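You operate a simulated robot arm through the tools that you are given. There is no shell and no other tool. Be economical: measure what you need, move in short steps, check, and stop when the job is done.

You are at the controls of a simulated robot arm. One attempt, no reset.

## Task
Measure 250 ml from the drinks jar into the blue mug.
Fine: draw it into the clear jug and pour it all into the mug; mug on the cork mat; jar lever shut, jug stood back, no spill.

It is judged by the outcome, as a careful person would: the job done as asked, and still so three seconds after it is handed in. It fails if anything else is knocked over, pushed out of place, dropped, spilled or broken.

## Robot
A 7-joint arm with a two-finger parallel gripper, fixed in place. Base frame: the origin is at the foot of the arm, x ahead of it, y to its left, z up; the work surface is at about z = 0.762. Units: m, rad, N and s.
With the tool pointing down near the work surface it reaches from about 0.38 to 0.9 m from the base axis. Its first joint turns from -2.007 to 2.007 rad. Payload 3.91 kg.
The TCP is the grasp point between the finger pads, 0.03 m short of the fingertips. In the tool frame z runs along the fingers and y along their closing line. The gripper opens to 0.11 m. The fingers are 0.02 m wide and 0.01 m thick; the gripper's body (0.048 by 0.112 m) begins 0.055 m behind the TCP.
Orientation is that of the tool frame in the base frame, as a unit quaternion [w, x, y, z]. With the fingers straight down and closing along the base's y, the tool's x points along the base's -x, its y along +y and its z along -z.

## Interface
- The arm moves only by the tool arm_command. Its argument "targets" is a list of rows, each an object (a shift or turn left out is 0, a gripper value left out holds the last) with "offset": the shift along the tool's x, y, z in m, a list of three; "dr": the turn, a rotation vector about the tool's x, y, z in rad, a list of three. In form: [{"offset": [dx, dy, dz], "dr": [wx, wy, wz]}, ...]. A call has 1 to 20 rows; each row shifts and turns the commanded pose from where the row before left it, along the tool's axes as they then stand. "hand" is the opening, from 0 (shut) to 1 (fully open), set as the call begins (left out, the last holds). Rows are played at 5 a second. More than 0.05 m and 0.15 rad between two rows, or a gripper value outside its range, and nothing of the call is played. A pose out of reach is approached as far as the arm can. The call stops where the force on the tool passes 40 N (or 10 N more than at its start, if that is more) or the arm is blocked; 0.2 s more then pass. Each finger travels about 0.153 m/s and halts on what it meets, pressing with about 21 N; the grip force reading is that of the motor and also rises with nothing between the fingers. The clock runs only during rows and for 0.2 s after the last one: add rows that do not move to give the fingers time. The reply holds the time, the measured pose of the TCP, the force on the tool along the base axes, the opening and the grip force, in the units named above and with some noise.
- Cameras (640 x 400 px; columns grow to the right, rows downward): "scene" is fixed at [0.4007, -0.5005, 1.5103]; the picture's right is [0.92, -0.40, 0.00], its down [0.06, 0.14, -0.99] and it looks along [0.40, 0.91, 0.16] (base axes); focal length 214 px, centre (320, 200). "wrist" rides on the gripper at [-0.036, 0, -0.057] in the tool frame; the picture's right is [0.00, -1.00, 0.00], its down [0.97, 0.00, -0.24] and it looks along [0.24, 0.00, 0.97] (tool axes); focal length 218 px, centre (320, 200).
- camera(camera): a new picture of that camera. The clock stands still meanwhile.
- slide_trunk(by): slides the trunk up (or, below 0, down) by that many m; the arm rides with it, the base frame stays. It gives what a move gives, with no picture.
- probe_pixels(camera, pixels): for up to 12 pixels [column, row] of the newest picture of that camera ("zoom" is the newest enlarged one), the place [x, y, z] in the base frame of the surface seen there, good to about 0.002 m. The clock stands still meanwhile.
- inspect(camera, box): a new picture of the part [left, top, right, bottom] of that camera's present view, enlarged. The clock stands still meanwhile.
- sign_off(): hands the job in; it is judged then, once.

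Keep the steps short. Do not move on a guess: measure, check each grasp and each placing, and mend mistakes. In all there are 80 turns and 46 pictures (those below and enlarged ones count). Leave the gripper open and the arm clear of the work at the hand-in unless told otherwise, and finish with a single line.

The tools are called after ">>>" as a command line: name --argument value ..., lists and objects as JSON in quotes. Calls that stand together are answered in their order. arm_command: Moves the arm, as the interface text tells. Its arguments: {"type":"object","properties":{"targets":{"type":"array","items":{"type":"object","properties":{"offset":{"type":"array","items":{"type":"number"}},"dr":{"type":"array","items":{"type":"number"}}}}},"hand":{"type":"number"}},"required":["targets"]} The other tools are called the same way: slide_trunk (by) slides the trunk up or down; camera (camera) takes a picture; probe_pixels (camera, pixels) gives the place of the surface under pixels of a picture; inspect (camera, box) takes an enlarged picture of a part of a camera's view; sign_off () hands the job in.

At the start:

```text
time_s: 0.0
eef_pos: [0.5481, -0.0975, 1.5797]
ee_rot: [0.001, -0.001, 1.0, 0.0]
wrist_force: [-0.2, 0.0, 0.4]
gripper_width: 0.1104
grip_force: 0.1
trunk travel left (down, up): [-0.8, 0.19]
```

scene: 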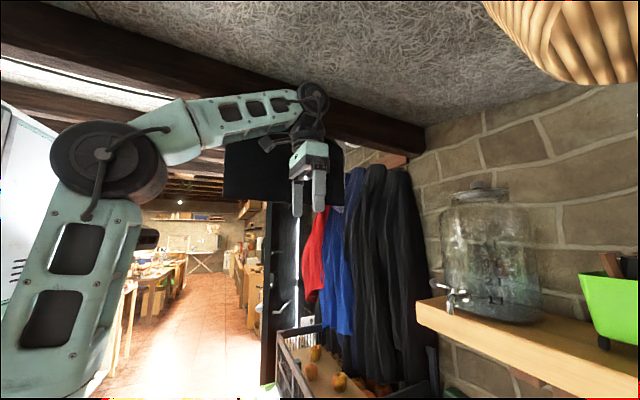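
wrist: 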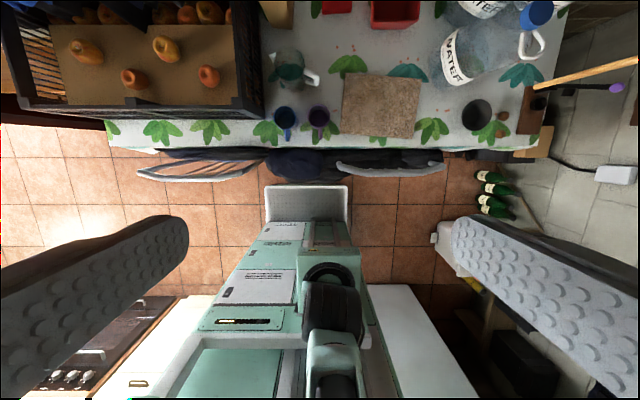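

I see the jar on a shelf in the scene view, and the jug (285,70), two mugs (285,118 and 318,118) and mat (380,105) in the wrist view. I'll enlarge both and probe these places.

>>> inspect --camera "scene" --box '[400, 160, 640, 400]'

>>> inspect --camera "wrist" --box '[230, 0, 560, 160]'

>>> probe_pixels --camera "wrist" --pixels '[[285, 70], [310, 80], [285, 118], [318, 118], [380, 105], [345, 75], [418, 138], [300, 110], [478, 112], [460, 50], [395, 10], [250, 100]]'

>>> probe_pixels --camera "scene" --pixels '[[490, 260], [450, 300], [455, 288], [465, 300], [420, 305], [600, 380], [490, 190], [510, 318], [445, 287], [610, 300], [620, 265], [500, 350]]'

```text
1.67 times, centred on (520, 280) of scene
```

zoom: 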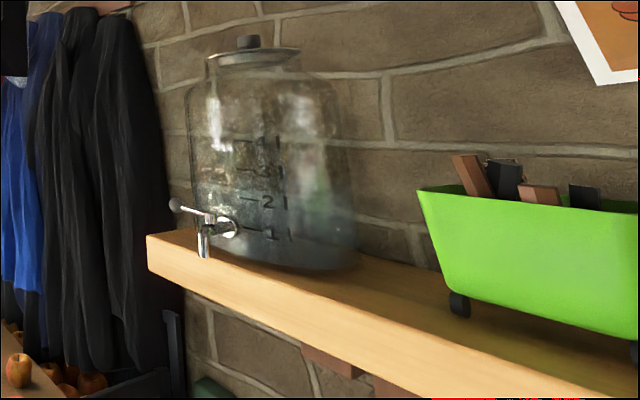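

```text
1.94 times, centred on (395, 80) of wrist
```

zoom: 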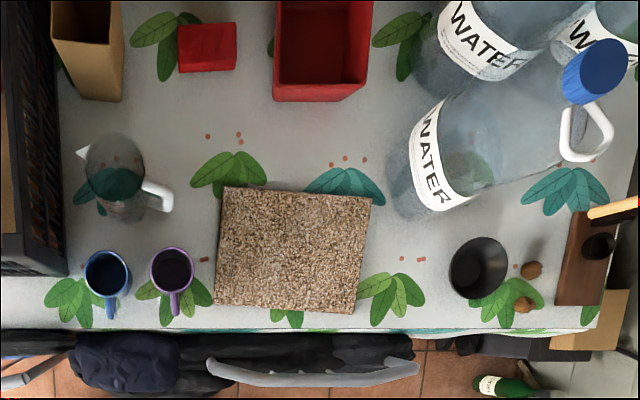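

```text
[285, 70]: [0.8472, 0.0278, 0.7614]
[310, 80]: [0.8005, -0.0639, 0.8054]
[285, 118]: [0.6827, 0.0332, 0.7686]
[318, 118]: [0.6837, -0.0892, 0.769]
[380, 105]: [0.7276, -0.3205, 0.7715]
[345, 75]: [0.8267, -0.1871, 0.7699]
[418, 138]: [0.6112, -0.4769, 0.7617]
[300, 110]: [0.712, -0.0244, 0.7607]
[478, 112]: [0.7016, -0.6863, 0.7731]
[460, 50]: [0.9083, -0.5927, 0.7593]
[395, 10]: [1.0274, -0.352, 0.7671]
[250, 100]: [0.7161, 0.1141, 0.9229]
```

```text
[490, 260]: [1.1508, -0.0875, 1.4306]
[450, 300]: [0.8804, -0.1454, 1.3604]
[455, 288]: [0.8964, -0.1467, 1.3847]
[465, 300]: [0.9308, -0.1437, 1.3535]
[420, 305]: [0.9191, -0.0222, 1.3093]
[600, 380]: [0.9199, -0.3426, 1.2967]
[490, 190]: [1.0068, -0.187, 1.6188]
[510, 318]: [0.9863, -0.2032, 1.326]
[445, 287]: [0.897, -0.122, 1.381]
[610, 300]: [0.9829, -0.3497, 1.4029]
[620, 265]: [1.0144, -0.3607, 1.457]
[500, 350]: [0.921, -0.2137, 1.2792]
```

The shelf edge is at x≈0.92 and z≈1.32, and the tap stands out at about (0.88, -0.145, 1.35). I need a close look at the tap and its lever, so I'll turn the tool to point ahead (+x) in place, in small steps.

>>> arm_command --targets '[{"dr": [0, -0.143, 0]}, {"dr": [0, -0.143, 0]}, {"dr": [0, -0.143, 0]}, {"dr": [0, -0.143, 0]}, {"dr": [0, -0.143, 0]}, {"dr": [0, -0.143, 0]}, {"dr": [0, -0.143, 0]}, {"dr": [0, -0.143, 0]}, {"dr": [0, -0.143, 0]}, {"dr": [0, -0.143, 0]}, {"dr": [0, -0.141, 0]}, {}]'

>>> camera --camera "wrist"

```text
time_s: 2.6
eef_pos: [0.6669, -0.1202, 1.4828]
ee_rot: [0.678, 0.0, 0.735, 0.009]
wrist_force: [-0.1, 0.8, -0.2]
gripper_width: 0.11
grip_force: 0.1
out of reach, approached as far as the arm can: row 4, 5, 6, 7, 8, 9, 10
trunk travel left (down, up): [-0.8, 0.19]
```

```text
41 pictures are left
```

wrist: 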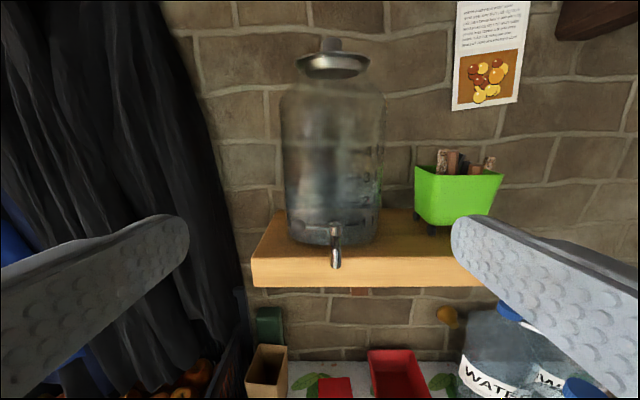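

The tap is at (336,245). I'll enlarge it, probe its points, and check the arm in the scene view.

>>> inspect --camera "wrist" --box '[270, 190, 402, 272]'

>>> inspect --camera "scene" --box '[410, 255, 500, 311]'

```text
4.85 times, centred on (336, 231) of wrist
```

zoom: 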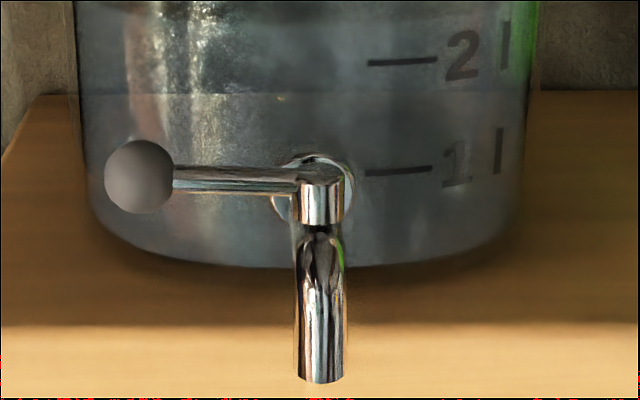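

```text
7.11 times, centred on (455, 283) of scene
```

zoom: 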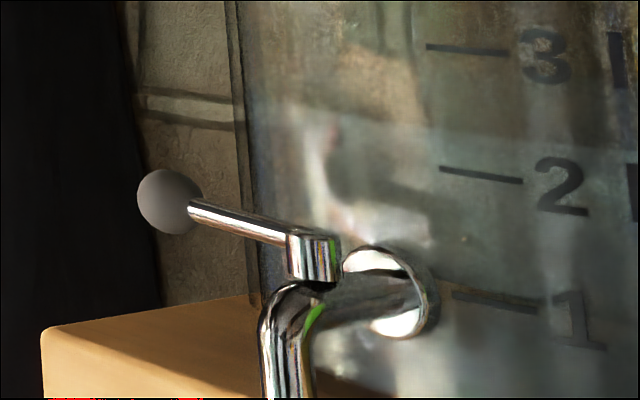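

The lever lies sideways (+y) over the spout and seems to turn about the vertical. I'll probe it from both views.

>>> probe_pixels --camera "zoom" --pixels '[[168, 200], [190, 215], [240, 222], [305, 255], [310, 240], [285, 340], [290, 390], [400, 290]]'

>>> probe_pixels --camera "wrist" --pixels '[[299, 231], [318, 232], [336, 236], [336, 250], [336, 260], [336, 266], [336, 240], [380, 268], [380, 284], [290, 239], [256, 270], [340, 64]]'

```text
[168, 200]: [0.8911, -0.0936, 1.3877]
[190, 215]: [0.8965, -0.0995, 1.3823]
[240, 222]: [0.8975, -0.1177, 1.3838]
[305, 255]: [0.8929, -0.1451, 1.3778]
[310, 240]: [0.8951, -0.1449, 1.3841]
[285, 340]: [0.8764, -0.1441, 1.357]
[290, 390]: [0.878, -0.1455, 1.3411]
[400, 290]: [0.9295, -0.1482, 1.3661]
```

```text
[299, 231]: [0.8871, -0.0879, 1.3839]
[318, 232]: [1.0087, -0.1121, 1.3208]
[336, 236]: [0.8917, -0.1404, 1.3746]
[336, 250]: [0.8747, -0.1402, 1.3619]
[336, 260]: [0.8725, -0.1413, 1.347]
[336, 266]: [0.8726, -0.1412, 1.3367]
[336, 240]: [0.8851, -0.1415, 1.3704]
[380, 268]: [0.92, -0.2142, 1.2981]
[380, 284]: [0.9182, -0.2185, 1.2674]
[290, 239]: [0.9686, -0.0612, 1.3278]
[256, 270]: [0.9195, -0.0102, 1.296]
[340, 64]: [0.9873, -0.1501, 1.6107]
```

Lever pivot is at about (0.898, -0.143), ball at (0.895, -0.092, 1.385), and the outlet at (0.879, -0.143, 1.335). Next I need the jug's shape: I'll tilt the tool partly back down and lower the trunk for a closer look.

>>> arm_command --targets '[{"dr": [0, 0.14, 0]}, {"dr": [0, 0.14, 0]}, {"dr": [0, 0.14, 0]}, {"dr": [0, 0.14, 0]}, {"dr": [0, 0.14, 0]}, {"dr": [0, 0.14, 0]}, {}]'

>>> slide_trunk --by -0.4

>>> camera --camera "wrist"

```text
time_s: 4.2
eef_pos: [0.6765, -0.1059, 1.4798]
ee_rot: [0.313, 0.001, 0.95, 0.0]
wrist_force: [0.0, -0.4, -0.3]
gripper_width: 0.1097
grip_force: 0.1
trunk travel left (down, up): [-0.8, 0.19]
```

```text
time_s: 8.0
eef_pos: [0.6762, -0.1052, 1.0798]
ee_rot: [0.313, 0.0, 0.95, 0.0]
wrist_force: [-0.7, -0.3, -0.9]
gripper_width: 0.11
grip_force: 0.0
trunk travel left (down, up): [-0.4, 0.59]
```

```text
38 pictures are left
```

wrist: 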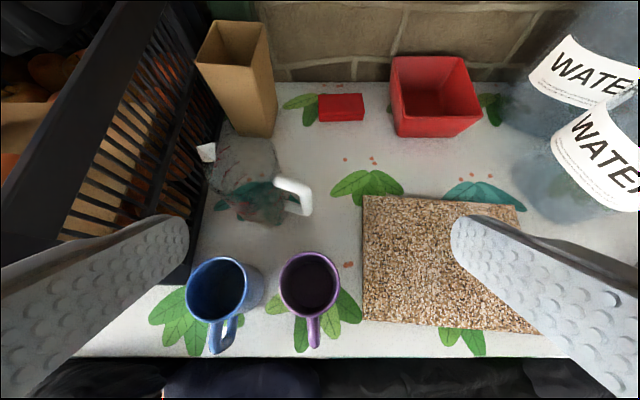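

Blue mug at (220,290), handle toward the robot. The jug is very clear, with a white handle at (295,193). I'll enlarge both.

>>> inspect --camera "wrist" --box '[180, 130, 340, 230]'

>>> probe_pixels --camera "zoom" --pixels '[[400, 195], [470, 200], [520, 225], [515, 310], [440, 325], [470, 325], [110, 90], [290, 60], [130, 230], [300, 380], [420, 300], [200, 200]]'

>>> probe_pixels --camera "wrist" --pixels '[[220, 263], [190, 290], [240, 290], [215, 318], [232, 322], [217, 350], [310, 256], [335, 290], [365, 200], [365, 318], [535, 330], [518, 205]]'

```text
4.00 times, centred on (260, 180) of wrist
```

zoom: 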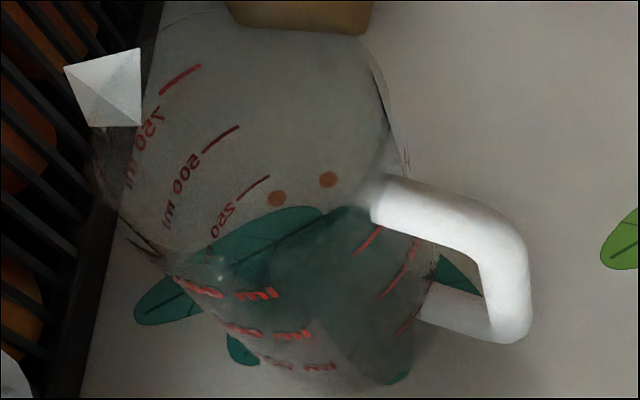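

```text
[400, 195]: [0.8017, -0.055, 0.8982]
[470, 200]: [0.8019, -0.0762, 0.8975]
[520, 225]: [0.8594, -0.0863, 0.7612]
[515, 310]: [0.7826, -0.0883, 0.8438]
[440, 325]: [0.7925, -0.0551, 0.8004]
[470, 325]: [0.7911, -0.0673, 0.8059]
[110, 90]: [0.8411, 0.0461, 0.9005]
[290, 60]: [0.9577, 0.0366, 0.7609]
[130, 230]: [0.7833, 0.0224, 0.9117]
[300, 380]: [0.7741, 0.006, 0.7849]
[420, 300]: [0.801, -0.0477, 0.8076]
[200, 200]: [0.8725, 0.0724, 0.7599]
```

```text
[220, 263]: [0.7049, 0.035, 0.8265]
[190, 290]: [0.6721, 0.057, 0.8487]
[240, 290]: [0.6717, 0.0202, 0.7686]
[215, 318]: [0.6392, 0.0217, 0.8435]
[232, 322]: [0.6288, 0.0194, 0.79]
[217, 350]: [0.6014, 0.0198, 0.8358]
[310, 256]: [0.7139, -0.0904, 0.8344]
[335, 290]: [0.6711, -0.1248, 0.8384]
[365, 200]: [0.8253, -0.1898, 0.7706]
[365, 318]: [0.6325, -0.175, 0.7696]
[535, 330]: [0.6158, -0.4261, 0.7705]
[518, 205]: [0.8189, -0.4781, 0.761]
```

The jug is about 0.15 m tall (rim z≈0.913) with marks at 250/500/750 ml. Its centre is about (0.82, -0.01), handle bar near (0.795, -0.084). The tap's outlet lies over free table, so the plan is:
1. Move the mug to the mat.
2. Stand the jug under the tap.
3. Work the lever with the free hand.

First I'll turn the tool down over the mug and measure it.

>>> arm_command --targets '[{"dr": [0, 0.1274, 0], "offset": [0, 0.027, 0]}, {"dr": [0, 0.1274, 0], "offset": [0, 0.027, 0]}, {"dr": [0, 0.1274, 0], "offset": [0, 0.027, 0]}, {"dr": [0, 0.1274, 0], "offset": [0, 0.027, 0]}, {"dr": [0, 0.1274, 0], "offset": [0, 0.027, 0]}, {}]'

>>> camera --camera "wrist"

```text
time_s: 9.4
eef_pos: [0.6768, 0.0309, 1.0791]
ee_rot: [-0.001, 0.001, 1.0, 0.001]
wrist_force: [-0.2, 0.2, 0.2]
gripper_width: 0.1097
grip_force: 0.0
trunk travel left (down, up): [-0.4, 0.59]
```

```text
36 pictures are left
```

wrist: 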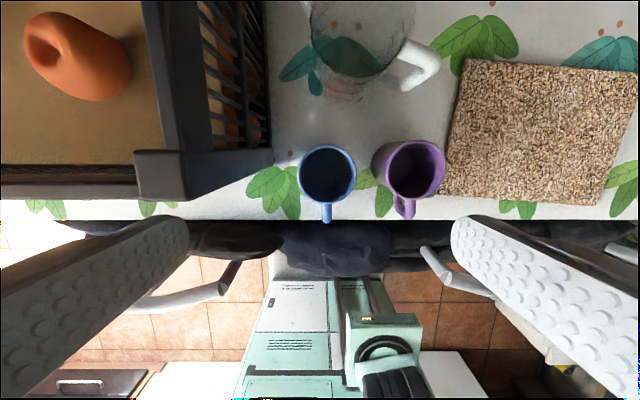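

The blue mug's rim spans about (298–356, 145–203). I'll probe the rim, the crate edge, the purple mug and the jug.

>>> probe_pixels --camera "wrist" --pixels '[[300, 175], [354, 175], [327, 148], [327, 201], [327, 218], [327, 175], [375, 170], [410, 145], [268, 140], [268, 165], [400, 45], [432, 65]]'

>>> inspect --camera "wrist" --box '[260, 0, 452, 120]'

```text
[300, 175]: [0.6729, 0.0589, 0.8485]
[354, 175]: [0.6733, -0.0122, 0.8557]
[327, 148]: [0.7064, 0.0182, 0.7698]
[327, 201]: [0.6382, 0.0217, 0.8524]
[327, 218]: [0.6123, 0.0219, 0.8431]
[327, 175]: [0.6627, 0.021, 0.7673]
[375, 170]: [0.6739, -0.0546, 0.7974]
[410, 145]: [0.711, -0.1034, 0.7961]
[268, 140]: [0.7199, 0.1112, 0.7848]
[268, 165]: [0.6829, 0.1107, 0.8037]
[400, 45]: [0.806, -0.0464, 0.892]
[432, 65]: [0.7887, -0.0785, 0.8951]
```

```text
3.33 times, centred on (356, 60) of wrist
```

zoom: 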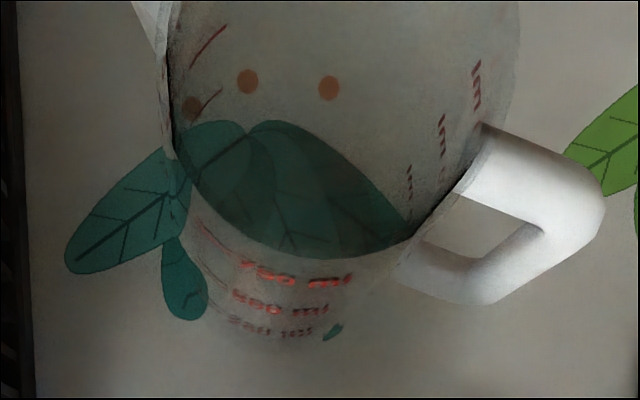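

The mug is centred at about (0.675, 0.023), 0.073 m across, with its rim at 0.853. I'll narrow the hand to 0.09 m and go straight down to TCP z = 0.825, where the fingers pass on both sides.

>>> arm_command --hand 0.82 --targets '[{"offset": [0.002, -0.008, 0]}, {"offset": [0, 0, 0.05]}, {"offset": [0, 0, 0.05]}, {"offset": [0, 0, 0.05]}, {"offset": [0, 0, 0.04]}, {"offset": [0, 0, 0.03]}, {"offset": [0, 0, 0.034]}, {}]'

>>> camera --camera "wrist"

```text
time_s: 11.2
eef_pos: [0.6754, 0.0212, 0.8237]
ee_rot: [0.0, 0.0, 1.0, 0.0]
wrist_force: [-1.3, -0.2, 0.1]
gripper_width: 0.0904
grip_force: 0.0
trunk travel left (down, up): [-0.4, 0.59]
```

```text
34 pictures are left
```

wrist: 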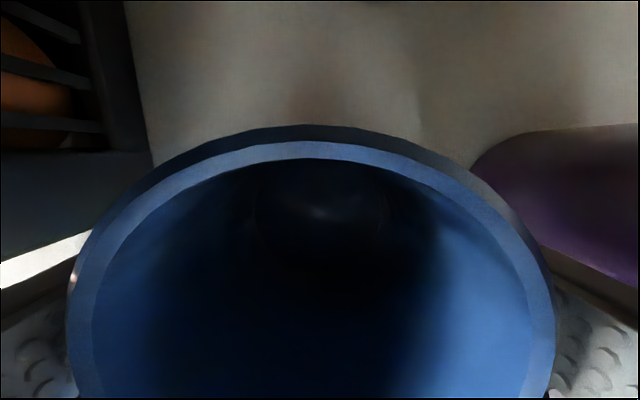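

Mug sits between the fingers. I'll close on it and give the fingers time.

>>> arm_command --hand 0 --targets '[{}, {}, {}, {}]'

```text
time_s: 12.2
eef_pos: [0.674, 0.0198, 0.8241]
ee_rot: [-0.001, 0.0, 1.0, 0.0]
wrist_force: [0.1, 0.8, 0.4]
gripper_width: 0.0772
grip_force: 21.4
trunk travel left (down, up): [-0.4, 0.59]
```

Gripped at 0.077 m. I'll lift 0.13 m, carry it over the purple mug to above the mat at (0.70, -0.30), and then lower to about 1 cm above the mat.

>>> arm_command --targets '[{"offset": [0, 0, -0.03]}, {"offset": [0, 0, -0.05]}, {"offset": [0, 0, -0.05]}, {"offset": [-0.004, -0.04, 0]}, {"offset": [-0.004, -0.04, 0]}, {"offset": [-0.004, -0.04, 0]}, {"offset": [-0.004, -0.04, 0]}, {"offset": [-0.004, -0.04, 0]}, {"offset": [-0.004, -0.04, 0]}, {"offset": [-0.002, -0.04, 0]}, {"offset": [0, -0.04, 0]}, {}, {"offset": [0, 0, 0.04]}, {"offset": [0, 0, 0.04]}, {"offset": [0, 0, 0.03]}, {}]'

>>> camera --camera "wrist"

```text
time_s: 15.6
eef_pos: [0.7003, -0.2992, 0.8448]
ee_rot: [-0.001, 0.001, 1.0, 0.0]
wrist_force: [0.4, -0.1, 0.2]
gripper_width: 0.0
grip_force: 21.2
trunk travel left (down, up): [-0.4, 0.59]
```

```text
33 pictures are left
```

wrist: 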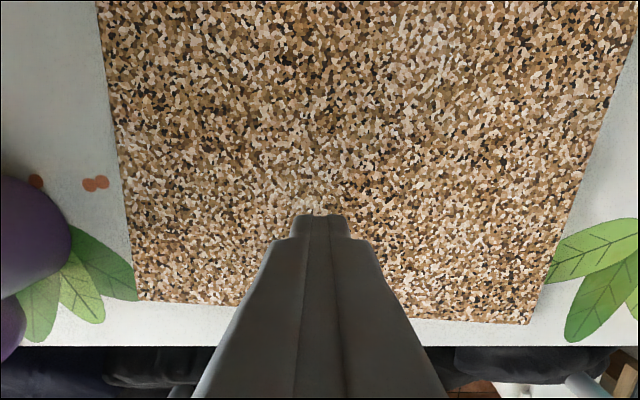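

The fingers are shut with nothing between them, so the mug slipped out. I'll rise and look for where it is.

>>> arm_command --targets '[{"offset": [0, 0, -0.05]}, {"offset": [0, 0, -0.05]}, {"offset": [0, 0, -0.05]}, {"offset": [0, 0.05, -0.05]}, {"offset": [0, 0.05, -0.05]}, {"offset": [0, 0.05, 0]}, {"offset": [0, 0.05, 0]}, {}]'

>>> camera --camera "wrist"

```text
refused: row 4 steps farther than a row can; nothing moved
```

```text
32 pictures are left
```

wrist: 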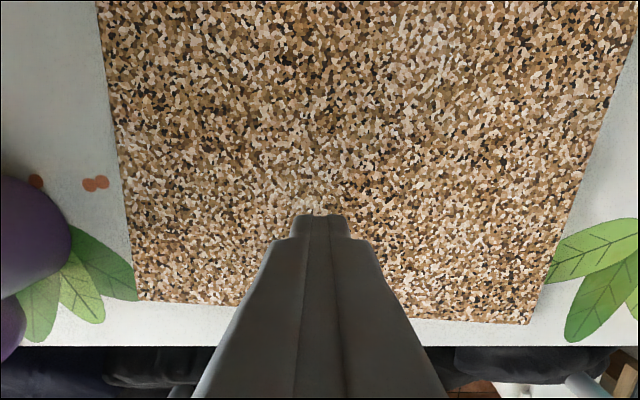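

Refused because a diagonal step was too long. I'll redo it with shorter steps.

>>> arm_command --targets '[{"offset": [0, 0, -0.05]}, {"offset": [0, 0, -0.05]}, {"offset": [0, 0, -0.05]}, {"offset": [0, 0, -0.05]}, {"offset": [0, 0, -0.05]}, {"offset": [0, 0.05, 0]}, {"offset": [0, 0.05, 0]}, {"offset": [0, 0.05, 0]}, {"offset": [0, 0.05, 0]}, {}]'

>>> camera --camera "wrist"

```text
time_s: 17.8
eef_pos: [0.7015, -0.0981, 1.0946]
ee_rot: [0.0, 0.001, 1.0, 0.001]
wrist_force: [0.2, -0.5, -0.1]
gripper_width: 0.0
grip_force: 20.7
trunk travel left (down, up): [-0.4, 0.59]
```

```text
31 pictures are left
```

wrist: 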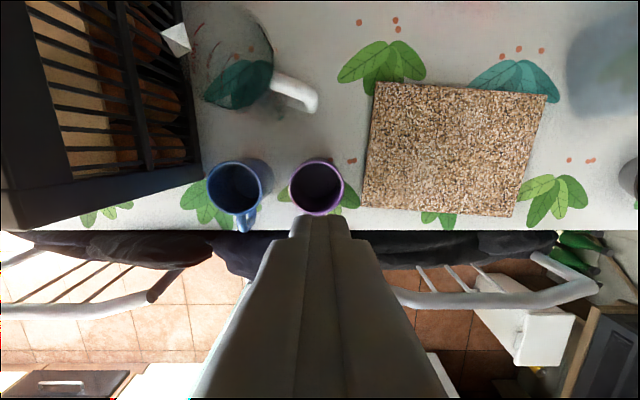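

The blue mug still stands upright near its old place at (238,190), so it slid out of the grip on the lift. I'll look at its shape closely before another grasp.

>>> inspect --camera "wrist" --box '[190, 140, 302, 240]'

>>> probe_pixels --camera "wrist" --pixels '[[208, 188], [258, 188], [235, 165], [262, 188], [266, 185], [269, 180], [272, 180], [250, 165], [238, 212], [245, 220], [246, 228], [256, 212]]'

```text
4.00 times, centred on (246, 190) of wrist
```

zoom: 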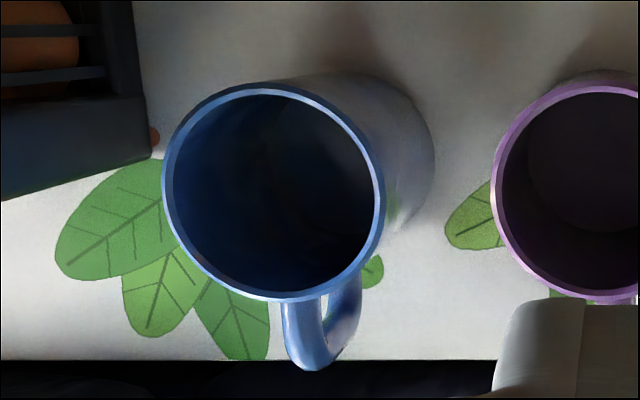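

```text
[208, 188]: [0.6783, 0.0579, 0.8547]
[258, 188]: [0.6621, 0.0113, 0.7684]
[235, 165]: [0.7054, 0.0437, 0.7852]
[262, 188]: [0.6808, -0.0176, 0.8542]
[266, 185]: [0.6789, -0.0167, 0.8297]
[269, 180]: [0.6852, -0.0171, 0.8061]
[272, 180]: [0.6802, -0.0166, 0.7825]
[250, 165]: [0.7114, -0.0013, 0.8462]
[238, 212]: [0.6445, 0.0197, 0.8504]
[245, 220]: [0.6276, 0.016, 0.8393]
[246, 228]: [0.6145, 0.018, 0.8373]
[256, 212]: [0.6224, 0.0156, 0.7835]
```

It's a straight cylinder 0.077 m across, centred at (0.679, 0.021). I'll grasp deeper (TCP z = 0.81), exactly centred, then lift very slowly while watching the opening.

>>> arm_command --hand 0.86 --targets '[{"offset": [0.0, 0.04, 0]}, {"offset": [0.0215, 0.04, 0]}, {"offset": [0, 0.039, 0]}, {}, {"offset": [0, 0, 0.05]}, {"offset": [0, 0, 0.05]}, {"offset": [0, 0, 0.05]}, {"offset": [0, 0, 0.05]}, {"offset": [0, 0, 0.03]}, {"offset": [0, 0, 0.03]}, {"offset": [0, 0, 0.025]}, {}, {}]'

>>> arm_command --hand 0 --targets '[{}, {}, {}, {}, {}]'

>>> arm_command --targets '[{"offset": [0, 0, -0.003]}, {"offset": [0, 0, -0.003]}, {"offset": [0, 0, -0.003]}, {"offset": [0, 0, -0.003]}, {"offset": [0, 0, -0.003]}]'

>>> camera --camera "wrist"

```text
time_s: 20.6
eef_pos: [0.6795, 0.0183, 0.8109]
ee_rot: [0.0, 0.0, 1.0, 0.0]
wrist_force: [1.0, -0.3, 0.2]
gripper_width: 0.0943
grip_force: 0.1
trunk travel left (down, up): [-0.4, 0.59]
```

```text
time_s: 21.8
eef_pos: [0.6807, 0.0186, 0.8115]
ee_rot: [0.001, 0.0, 1.0, -0.001]
wrist_force: [-0.1, 0.3, 0.2]
gripper_width: 0.0767
grip_force: 21.6
trunk travel left (down, up): [-0.4, 0.59]
```

```text
time_s: 23.0
eef_pos: [0.6792, 0.0207, 0.8245]
ee_rot: [-0.001, 0.0, 1.0, -0.001]
wrist_force: [0.7, 0.6, -2.5]
gripper_width: 0.0767
grip_force: 21.2
trunk travel left (down, up): [-0.4, 0.59]
```

```text
29 pictures are left
```

wrist: 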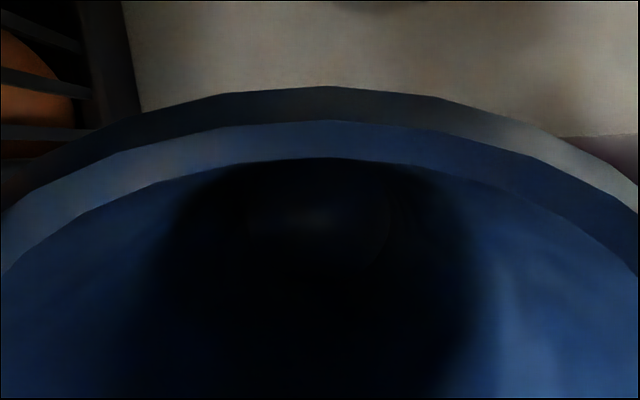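

The force reads −2.5 N in z, so the mug's weight is on the tool now. I'll keep lifting gently and recheck.

>>> arm_command --targets '[{"offset": [0, 0, -0.006]}, {"offset": [0, 0, -0.006]}, {"offset": [0, 0, -0.006]}, {"offset": [0, 0, -0.006]}, {"offset": [0, 0, -0.006]}, {"offset": [0, 0, -0.008]}, {"offset": [0, 0, -0.008]}, {"offset": [0, 0, -0.008]}, {"offset": [0, 0, -0.008]}, {"offset": [0, 0, -0.008]}, {"offset": [0, 0, -0.008]}, {"offset": [0, 0, -0.008]}, {"offset": [0, 0, -0.008]}, {"offset": [0, 0, -0.006]}]'

>>> camera --camera "wrist"

```text
time_s: 26.0
eef_pos: [0.6787, 0.0207, 0.9248]
ee_rot: [0.0, 0.0, 1.0, 0.0]
wrist_force: [-0.7, -0.8, -3.0]
gripper_width: 0.0768
grip_force: 21.3
trunk travel left (down, up): [-0.4, 0.59]
```

```text
28 pictures are left
```

wrist: 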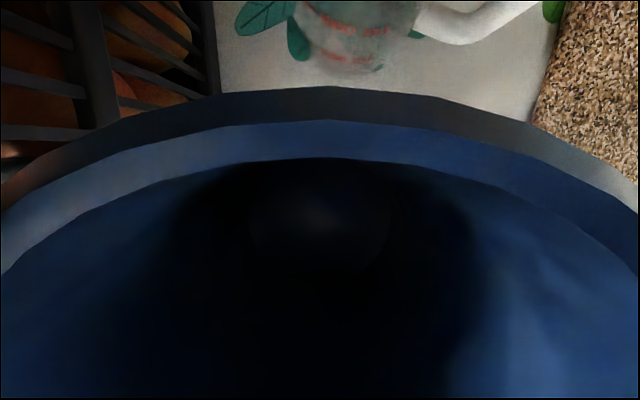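

Same view of the rim as before, so no slip. The mug bottom is now about 0.875, clear of the purple mug. I'll carry it gently to the mat at (0.70, -0.30).

>>> arm_command --targets '[{"offset": [0, -0.008, -0.002]}, {"offset": [0, -0.014, -0.002]}, {"offset": [-0.0015, -0.018, -0.002]}, {"offset": [-0.0015, -0.018, 0]}, {"offset": [-0.0015, -0.018, 0]}, {"offset": [-0.0015, -0.018, 0]}, {"offset": [-0.0015, -0.018, 0]}, {"offset": [-0.0015, -0.018, 0]}, {"offset": [-0.0015, -0.018, 0]}, {"offset": [-0.0015, -0.018, 0]}, {"offset": [-0.0015, -0.018, 0]}, {"offset": [-0.0015, -0.018, 0]}, {"offset": [-0.0015, -0.018, 0]}, {"offset": [-0.0015, -0.018, 0]}, {"offset": [-0.0015, -0.018, 0]}, {"offset": [-0.0015, -0.018, 0]}, {"offset": [0, -0.018, 0]}, {"offset": [0, -0.014, 0]}, {"offset": [0, -0.008, 0]}, {}]'

>>> arm_command --targets '[{"offset": [0, 0, 0.006]}, {"offset": [0, 0, 0.01]}, {"offset": [0, 0, 0.012]}, {"offset": [0, 0, 0.012]}, {"offset": [0, 0, 0.012]}, {"offset": [0, 0, 0.012]}, {"offset": [0, 0, 0.012]}, {"offset": [0, 0, 0.01]}, {"offset": [0, 0, 0.008]}, {"offset": [0, 0, 0.005]}, {}]'

```text
time_s: 30.2
eef_pos: [0.6994, -0.2944, 0.9312]
ee_rot: [0.0, 0.001, 1.0, 0.0]
wrist_force: [0.0, -0.6, -3.0]
gripper_width: 0.0768
grip_force: 20.7
trunk travel left (down, up): [-0.4, 0.59]
```

```text
time_s: 32.6
eef_pos: [0.6997, -0.2939, 0.8323]
ee_rot: [0.0, 0.0, 1.0, 0.0]
wrist_force: [0.1, -0.7, -2.8]
gripper_width: 0.077
grip_force: 21.1
trunk travel left (down, up): [-0.4, 0.59]
```

Still held; the mug bottom is about 1.2 cm above the mat. I'll lower in 2 mm steps until it takes the load.

>>> arm_command --targets '[{"offset": [0, 0, 0.003]}, {"offset": [0, 0, 0.003]}, {"offset": [0, 0, 0.002]}, {"offset": [0, 0, 0.002]}, {"offset": [0, 0, 0.002]}]'

```text
time_s: 33.8
eef_pos: [0.6991, -0.2951, 0.8211]
ee_rot: [0.0, 0.0, 1.0, 0.0]
wrist_force: [-0.6, 0.0, -0.5]
gripper_width: 0.0767
grip_force: 21.1
trunk travel left (down, up): [-0.4, 0.59]
```

The load went to about zero, so the mug stands on the mat. I'll open a little, rise straight, and look.

>>> arm_command --hand 0.88 --targets '[{}, {}, {"offset": [0, 0, -0.03]}, {"offset": [0, 0, -0.05]}, {"offset": [0, 0, -0.05]}, {"offset": [0, 0, -0.05]}, {"offset": [0, 0, -0.05]}, {}]'

>>> camera --camera "wrist"

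```text
time_s: 35.6
eef_pos: [0.7006, -0.2931, 1.0507]
ee_rot: [-0.001, 0.001, 1.0, 0.0]
wrist_force: [-0.8, -0.4, 0.1]
gripper_width: 0.0967
grip_force: 0.1
trunk travel left (down, up): [-0.4, 0.59]
```

```text
27 pictures are left
```

wrist: 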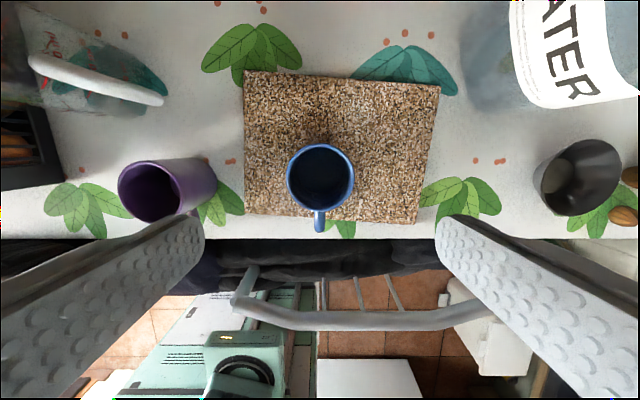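

The mug stands well on the mat at (0.70, -0.294), inside its edges. For the jug I'll grasp the handle from above, with the fingers along the handle bar and closing across it. I'll turn the tool so its x points from handle to spout (azimuth ~71°), and come to a spot just short of the handle for a closer look.

>>> arm_command --hand 0.5 --targets '[{"dr": [0, 0, 0.1463]}, {"dr": [0, 0, 0.1463]}, {"dr": [0, 0, 0.1463]}, {"dr": [0, 0, 0.1463]}, {"dr": [0, 0, 0.1463]}, {"dr": [0, 0, 0.1463]}, {"dr": [0, 0, 0.1463]}, {"dr": [0, 0, 0.1463]}, {"dr": [0, 0, 0.1463]}, {"dr": [0, 0, 0.1463]}, {"dr": [0, 0, 0.1463]}, {"dr": [0, 0, 0.1463]}, {"dr": [0, 0, 0.1463]}, {"offset": [0.045, 0.005, 0]}, {"offset": [0.045, 0.005, 0]}, {"offset": [0.045, 0.005, 0]}, {"offset": [0.045, 0.005, 0]}, {}]'

>>> camera --camera "wrist"

```text
time_s: 39.4
eef_pos: [0.7755, -0.1286, 1.0511]
ee_rot: [0.001, 0.814, 0.581, 0.001]
wrist_force: [-0.4, -0.5, 0.1]
gripper_width: 0.0552
grip_force: 0.1
trunk travel left (down, up): [-0.4, 0.59]
```

```text
26 pictures are left
```

wrist: 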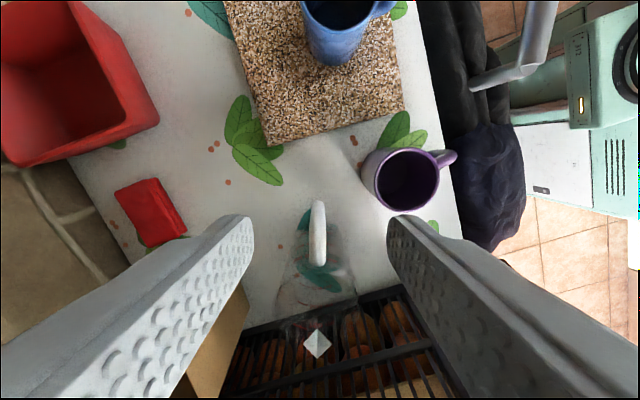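

The handle (318,200–265) and spout (317,345) line up straight down the picture, so the turn is right. I'll probe the handle's bar.

>>> inspect --camera "wrist" --box '[272, 185, 368, 365]'

>>> probe_pixels --camera "wrist" --pixels '[[318, 203], [318, 210], [318, 220], [318, 235], [318, 250], [318, 262], [311, 235], [325, 235], [311, 215], [324, 215], [317, 335], [317, 350]]'

```text
2.22 times, centred on (320, 275) of wrist
```

zoom: 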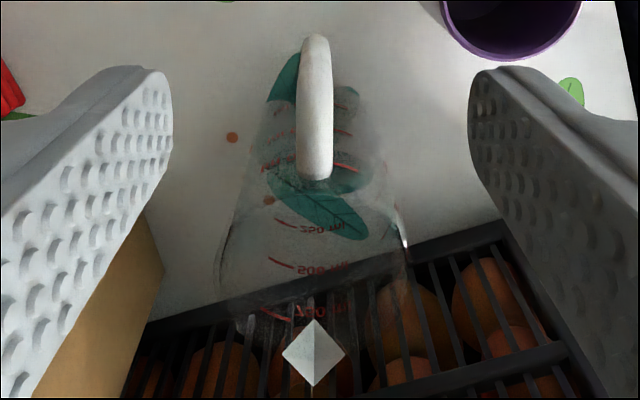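

```text
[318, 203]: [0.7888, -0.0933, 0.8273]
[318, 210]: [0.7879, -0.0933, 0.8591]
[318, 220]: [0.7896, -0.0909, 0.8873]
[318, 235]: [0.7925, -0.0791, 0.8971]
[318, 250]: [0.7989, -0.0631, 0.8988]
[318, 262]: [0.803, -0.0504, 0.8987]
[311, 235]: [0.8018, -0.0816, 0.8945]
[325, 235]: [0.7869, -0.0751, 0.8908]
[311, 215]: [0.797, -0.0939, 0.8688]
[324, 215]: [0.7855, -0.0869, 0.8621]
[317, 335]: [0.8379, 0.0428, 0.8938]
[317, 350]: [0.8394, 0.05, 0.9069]
```

Bar centre is about (0.791, -0.085), thickness about 0.017 m, top at 0.899. I'll move over it and down to TCP z = 0.862.

>>> arm_command --targets '[{"offset": [0.0463, 0, 0]}, {}, {"offset": [0, 0, 0.05]}, {"offset": [0, 0, 0.05]}, {"offset": [0, 0, 0.04]}, {"offset": [0, 0, 0.03]}, {"offset": [0, 0, 0.019]}, {}]'

>>> camera --camera "wrist"

```text
time_s: 41.2
eef_pos: [0.7921, -0.0869, 0.8605]
ee_rot: [-0.001, 0.814, 0.581, 0.0]
wrist_force: [-0.2, 0.0, -0.2]
gripper_width: 0.0549
grip_force: 0.1
trunk travel left (down, up): [-0.4, 0.59]
```

```text
24 pictures are left
```

wrist: 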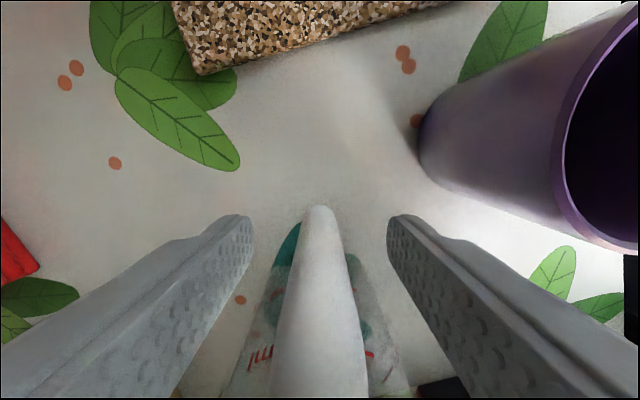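

The handle is centred between the fingers. I'll close, then lift 12 mm slowly and check.

>>> arm_command --hand 0 --targets '[{}, {}, {}, {}, {}]'

>>> arm_command --targets '[{"offset": [0, 0, -0.002]}, {"offset": [0, 0, -0.002]}, {"offset": [0, 0, -0.003]}, {"offset": [0, 0, -0.003]}, {"offset": [0, 0, -0.003]}, {"offset": [0, 0, -0.003]}, {"offset": [0, 0, -0.004]}]'

>>> camera --camera "wrist"

```text
time_s: 42.4
eef_pos: [0.7931, -0.0874, 0.8605]
ee_rot: [0.0, 0.814, 0.581, 0.0]
wrist_force: [-0.2, 0.7, 0.8]
gripper_width: 0.0175
grip_force: 20.9
trunk travel left (down, up): [-0.4, 0.59]
```

```text
time_s: 44.0
eef_pos: [0.7919, -0.0871, 0.8808]
ee_rot: [0.0, 0.814, 0.581, 0.001]
wrist_force: [-0.1, -0.1, -2.2]
gripper_width: 0.0179
grip_force: 20.3
trunk travel left (down, up): [-0.4, 0.59]
```

```text
23 pictures are left
```

wrist: 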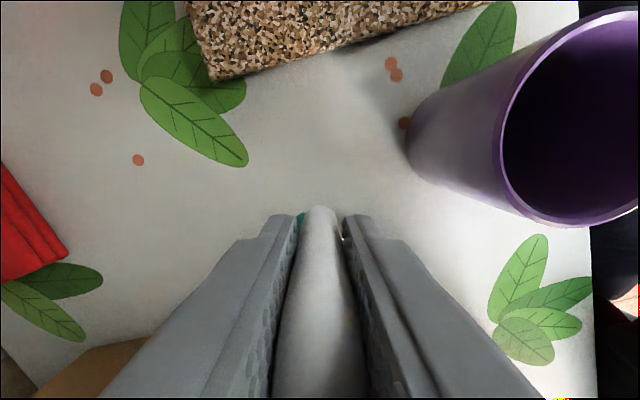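

Held: 2.2 N load and the handle hasn't moved in the pads. I'll raise another 2 cm and carry the jug slowly so its centre comes under the outlet at (0.879, -0.142).

>>> arm_command --targets '[{"offset": [0, 0, -0.006]}, {"offset": [0, 0, -0.006]}, {"offset": [0, 0, -0.006]}, {"offset": [-0.006, 0.0055, 0]}, {"offset": [-0.0111, 0.0099, 0]}, {"offset": [-0.0111, 0.0099, 0]}, {"offset": [-0.0111, 0.0099, 0]}, {"offset": [-0.0111, 0.0099, 0]}, {"offset": [-0.0111, 0.0099, 0]}, {"offset": [-0.0111, 0.0099, 0]}, {"offset": [-0.0111, 0.0099, 0]}, {"offset": [-0.0111, 0.0099, 0]}, {"offset": [-0.0111, 0.0099, 0]}, {"offset": [-0.0055, 0.0045, 0]}, {}]'

```text
time_s: 47.2
eef_pos: [0.8504, -0.2237, 0.8985]
ee_rot: [0.0, 0.814, 0.581, 0.0]
wrist_force: [-0.4, -0.2, -1.1]
gripper_width: 0.0178
grip_force: 20.7
trunk travel left (down, up): [-0.4, 0.59]
```

I'm over the spot and will lower gently to just at table contact (TCP ≈ 0.861).

>>> arm_command --targets '[{"offset": [0, 0, 0.008]}, {"offset": [0, 0, 0.008]}, {"offset": [0, 0, 0.008]}, {"offset": [0, 0, 0.006]}, {"offset": [0, 0, 0.004]}, {"offset": [0, 0, 0.002]}, {"offset": [0, 0, 0.001]}, {}]'

>>> camera --camera "wrist"

```text
time_s: 49.0
eef_pos: [0.8502, -0.2239, 0.8626]
ee_rot: [0.001, 0.814, 0.581, 0.0]
wrist_force: [-0.7, -0.2, -1.3]
gripper_width: 0.0181
grip_force: 20.9
trunk travel left (down, up): [-0.4, 0.59]
```

```text
22 pictures are left
```

wrist: 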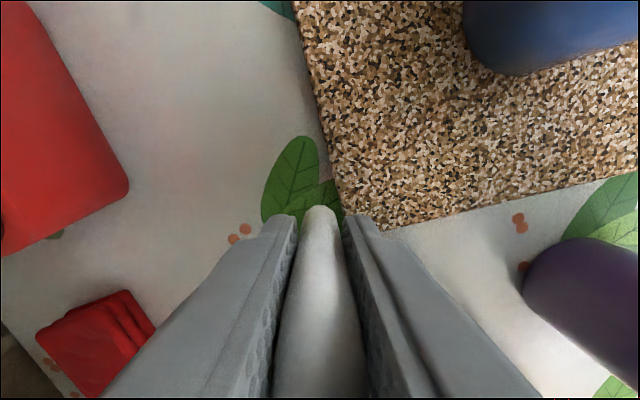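

Still a slight load; I'll lower another 1.5 mm and then open and rise.

>>> arm_command --targets '[{"offset": [0, 0, 0.001]}, {"offset": [0, 0, 0.001]}, {}]'

>>> arm_command --hand 0.5 --targets '[{}, {}, {}, {"offset": [0, 0, -0.03]}, {"offset": [0, 0, -0.05]}, {"offset": [0, 0, -0.05]}, {"offset": [0, 0, -0.05]}, {"offset": [-0.03, -0.03, 0]}, {"offset": [-0.03, -0.03, 0]}, {}]'

>>> camera --camera "wrist"

```text
time_s: 49.8
eef_pos: [0.8503, -0.224, 0.8614]
ee_rot: [0.0, 0.814, 0.581, 0.0]
wrist_force: [-1.2, -0.8, 1.4]
gripper_width: 0.0178
grip_force: 20.6
trunk travel left (down, up): [-0.4, 0.59]
```

```text
time_s: 52.0
eef_pos: [0.7533, -0.262, 0.9912]
ee_rot: [0.0, 0.814, 0.581, 0.0]
wrist_force: [-0.3, -0.5, 0.5]
gripper_width: 0.0549
grip_force: 0.0
out of reach, approached as far as the arm can: row 6, 7
trunk travel left (down, up): [-0.4, 0.59]
```

```text
21 pictures are left
```

wrist: 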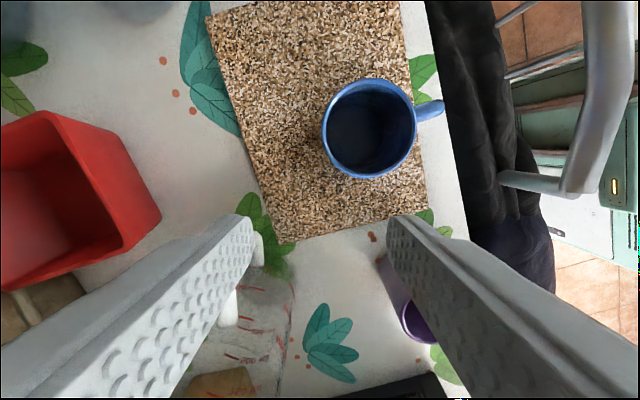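

The jug stands under the tap. I'll back off, turn the tool back to straight, then raise the trunk 0.35 m towards lever height.

>>> arm_command --hand 0.3 --targets '[{"offset": [0.021, -0.0437, 0]}, {"offset": [0.021, -0.0437, 0]}, {"offset": [0.021, -0.0437, 0]}, {"dr": [0, 0, -0.1463]}, {"dr": [0, 0, -0.1463]}, {"dr": [0, 0, -0.1463]}, {"dr": [0, 0, -0.1463]}, {"dr": [0, 0, -0.1463]}, {"dr": [0, 0, -0.1463]}, {"dr": [0, 0, -0.1463]}, {"dr": [0, 0, -0.1463]}, {"dr": [0, 0, -0.1463]}, {"dr": [0, 0, -0.1463]}, {"dr": [0, 0, -0.1463]}, {"dr": [0, 0, -0.1463]}, {"dr": [0, 0, -0.1463]}, {}]'

>>> slide_trunk --by 0.35

>>> arm_command --targets '[{"dr": [0, -0.14, 0]}, {"dr": [0, -0.14, 0]}, {"dr": [0, -0.14, 0]}, {"dr": [0, -0.14, 0]}, {"dr": [0, -0.14, 0]}, {}]'

>>> camera --camera "wrist"

```text
time_s: 55.6
eef_pos: [0.6521, -0.1607, 0.9927]
ee_rot: [0.0, -0.001, 1.0, 0.0]
wrist_force: [1.1, -0.2, -0.3]
gripper_width: 0.033
grip_force: 0.1
trunk travel left (down, up): [-0.4, 0.59]
```

```text
time_s: 59.0
eef_pos: [0.6513, -0.1619, 1.3419]
ee_rot: [0.0, -0.001, 1.0, 0.0]
wrist_force: [0.5, 0.1, -0.2]
gripper_width: 0.0329
grip_force: 0.0
trunk travel left (down, up): [-0.75, 0.24]
```

```text
time_s: 60.5
eef_pos: [0.6509, -0.1613, 1.3432]
ee_rot: [0.343, 0.001, 0.939, 0.0]
wrist_force: [0.8, -0.3, 0.1]
gripper_width: 0.033
grip_force: 0.2
trunk travel left (down, up): [-0.75, 0.24]
```

```text
20 pictures are left
```

wrist: 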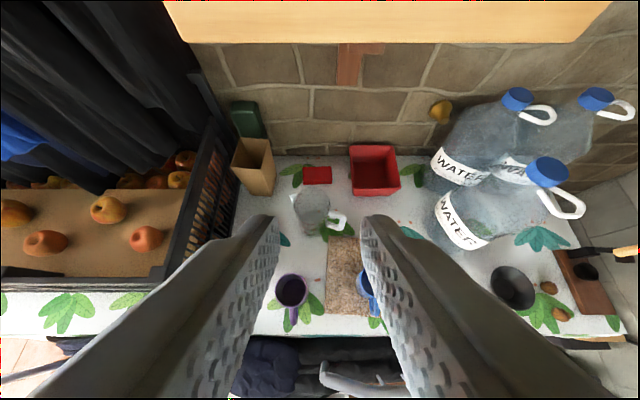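

The jug is standing at (313,210). I'll enlarge it and probe spout tip and handle to confirm its centre is below the outlet.

>>> inspect --camera "wrist" --box '[272, 175, 368, 250]'

>>> probe_pixels --camera "wrist" --pixels '[[294, 197], [295, 199], [334, 218], [341, 221], [345, 224], [330, 215], [313, 230], [297, 215], [329, 200], [316, 210]]'

```text
5.33 times, centred on (320, 212) of wrist
```

zoom: 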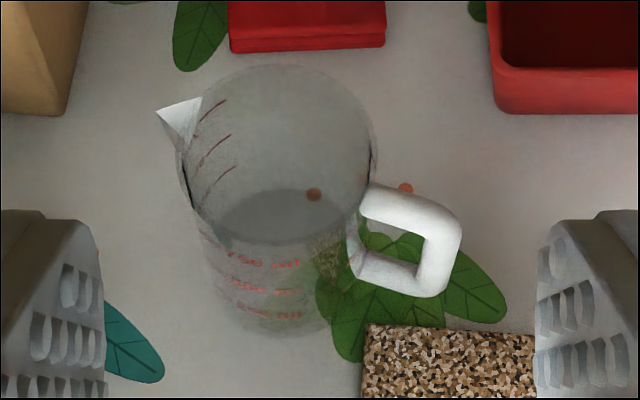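

```text
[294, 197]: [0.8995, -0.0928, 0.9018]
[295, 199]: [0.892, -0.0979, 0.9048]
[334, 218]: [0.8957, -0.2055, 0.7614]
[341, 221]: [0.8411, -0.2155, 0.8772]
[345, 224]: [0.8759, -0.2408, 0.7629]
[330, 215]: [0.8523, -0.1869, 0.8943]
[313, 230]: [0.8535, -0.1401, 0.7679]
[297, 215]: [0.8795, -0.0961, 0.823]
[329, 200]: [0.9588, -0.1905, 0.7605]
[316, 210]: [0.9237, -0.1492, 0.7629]
```

The jug's centre is at about (0.879, -0.142), under the outlet. Now for the lever: I'll bring the tool horizontal and roll it 90° so the fingers close vertically, to pinch the ball from in front.

>>> arm_command --targets '[{"dr": [0, -0.1244, 0]}, {"dr": [0, -0.1244, 0]}, {"dr": [0, -0.1244, 0]}, {"dr": [0, -0.1244, 0]}, {"dr": [0, -0.1244, 0]}, {"dr": [0, -0.1244, 0]}, {"dr": [0, -0.1244, 0]}, {}]'

>>> arm_command --hand 0.45 --targets '[{"dr": [0, 0, 0.1428]}, {"dr": [0, 0, 0.1428]}, {"dr": [0, 0, 0.1428]}, {"dr": [0, 0, 0.1428]}, {"dr": [0, 0, 0.1428]}, {"dr": [0, 0, 0.1428]}, {"dr": [0, 0, 0.1428]}, {"dr": [0, 0, 0.1428]}, {"dr": [0, 0, 0.1428]}, {"dr": [0, 0, 0.1428]}, {"dr": [0, 0, 0.1428]}, {}]'

```text
time_s: 62.2
eef_pos: [0.6519, -0.1601, 1.3431]
ee_rot: [0.707, -0.001, 0.707, 0.001]
wrist_force: [-0.5, 0.7, -0.7]
gripper_width: 0.033
grip_force: 0.1
trunk travel left (down, up): [-0.75, 0.24]
```

```text
time_s: 64.8
eef_pos: [0.652, -0.1613, 1.3427]
ee_rot: [0.499, 0.5, 0.5, 0.5]
wrist_force: [0.2, -1.5, -0.6]
gripper_width: 0.0496
grip_force: 0.0
trunk travel left (down, up): [-0.75, 0.24]
```

Orientation is exact: tool x = base +y, y = up, z = ahead. I'll move to in front of the ball at (0.80, -0.089, 1.384) and look.

>>> arm_command --targets '[{"offset": [0.036, 0.0205, 0]}, {"offset": [0.0362, 0.0208, 0]}, {"offset": [0, 0, 0.05]}, {"offset": [0, 0, 0.05]}, {"offset": [0, 0, 0.045]}, {}]'

>>> camera --camera "wrist"

```text
time_s: 66.2
eef_pos: [0.7955, -0.0888, 1.3815]
ee_rot: [0.5, 0.5, 0.499, 0.5]
wrist_force: [0.6, -0.5, -0.5]
gripper_width: 0.0492
grip_force: 0.0
trunk travel left (down, up): [-0.75, 0.24]
```

```text
18 pictures are left
```

wrist: 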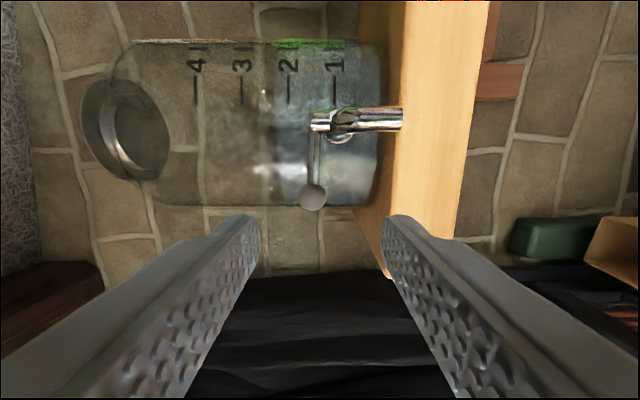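

The ball is at (312,197) and the fingers' mid-plane at about column 320. I'll probe the ball and rod.

>>> probe_pixels --camera "wrist" --pixels '[[312, 197], [312, 207], [302, 197], [322, 197], [314, 175], [314, 150], [320, 122], [375, 120], [340, 165], [312, 215]]'

```text
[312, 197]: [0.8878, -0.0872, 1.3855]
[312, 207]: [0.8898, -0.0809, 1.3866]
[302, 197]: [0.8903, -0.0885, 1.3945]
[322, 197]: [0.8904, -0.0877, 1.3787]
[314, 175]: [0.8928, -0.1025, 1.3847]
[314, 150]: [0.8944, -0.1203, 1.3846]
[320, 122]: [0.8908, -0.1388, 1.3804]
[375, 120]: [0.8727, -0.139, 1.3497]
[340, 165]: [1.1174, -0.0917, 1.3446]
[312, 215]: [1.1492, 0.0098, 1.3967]
```

Ball centre is about (0.897, -0.087, 1.386). I'll go forward with the fingers above and below it, to TCP x = 0.886, and close.

>>> arm_command --targets '[{"offset": [0.001, 0.0045, 0.02]}, {"offset": [0, 0, 0.025]}, {"offset": [0, 0, 0.025]}, {"offset": [0, 0, 0.02]}, {}]'

>>> arm_command --hand 0 --targets '[{}, {}, {}]'

>>> camera --camera "wrist"

```text
time_s: 67.5
eef_pos: [0.8884, -0.0879, 1.3857]
ee_rot: [0.5, 0.5, 0.5, 0.5]
wrist_force: [-0.2, 0.0, -0.1]
gripper_width: 0.0493
grip_force: 0.0
trunk travel left (down, up): [-0.75, 0.24]
```

```text
time_s: 68.2
eef_pos: [0.888, -0.0873, 1.3874]
ee_rot: [0.5, 0.5, 0.5, 0.501]
wrist_force: [4.5, 0.2, 6.2]
gripper_width: 0.0208
grip_force: 45.3
trunk travel left (down, up): [-0.75, 0.24]
```

```text
17 pictures are left
```

wrist: 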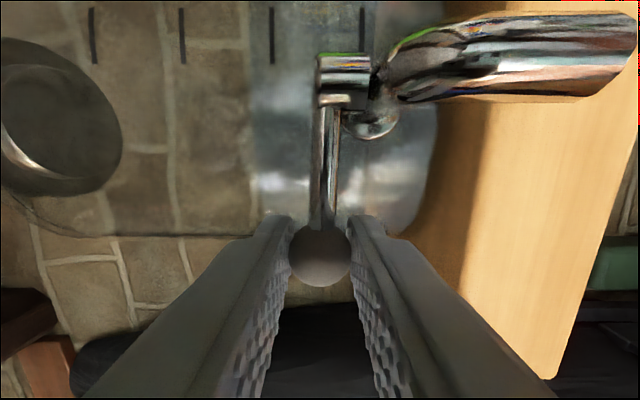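

The ball is held. I'll pull it a little (about 10° of arc towards me) and read the force.

>>> arm_command --targets '[{}, {"offset": [-0.0002, 0, -0.005]}, {"offset": [-0.0006, 0, -0.0046]}]'

>>> inspect --camera "scene" --box '[392, 240, 520, 320]'

```text
time_s: 69.0
eef_pos: [0.8792, -0.0881, 1.3877]
ee_rot: [0.501, 0.5, 0.5, 0.5]
wrist_force: [18.8, 0.2, 10.3]
gripper_width: 0.0208
grip_force: 45.2
trunk travel left (down, up): [-0.75, 0.24]
```

```text
5.00 times, centred on (456, 280) of scene
```

zoom: 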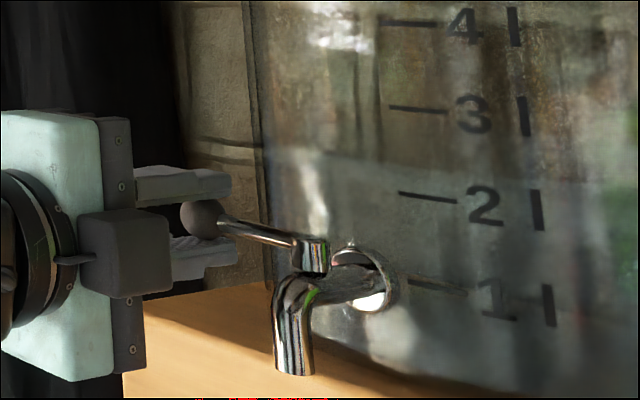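

Resistance is 19 N. I need to know whether the lever actually turned, so I'll probe ball and rod in this view.

>>> probe_pixels --camera "zoom" --pixels '[[203, 222], [230, 226], [250, 231], [270, 237], [285, 241], [310, 243], [295, 360], [200, 240]]'

>>> camera --camera "wrist"

```text
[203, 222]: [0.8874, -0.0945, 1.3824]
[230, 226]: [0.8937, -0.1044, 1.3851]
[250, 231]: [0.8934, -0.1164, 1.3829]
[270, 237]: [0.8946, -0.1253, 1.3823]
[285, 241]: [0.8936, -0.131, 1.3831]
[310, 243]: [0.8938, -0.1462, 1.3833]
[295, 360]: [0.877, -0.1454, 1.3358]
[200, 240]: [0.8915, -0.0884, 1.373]
```

```text
15 pictures are left
```

wrist: 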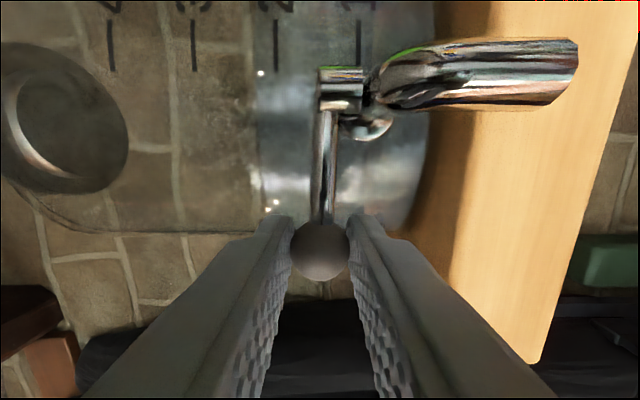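

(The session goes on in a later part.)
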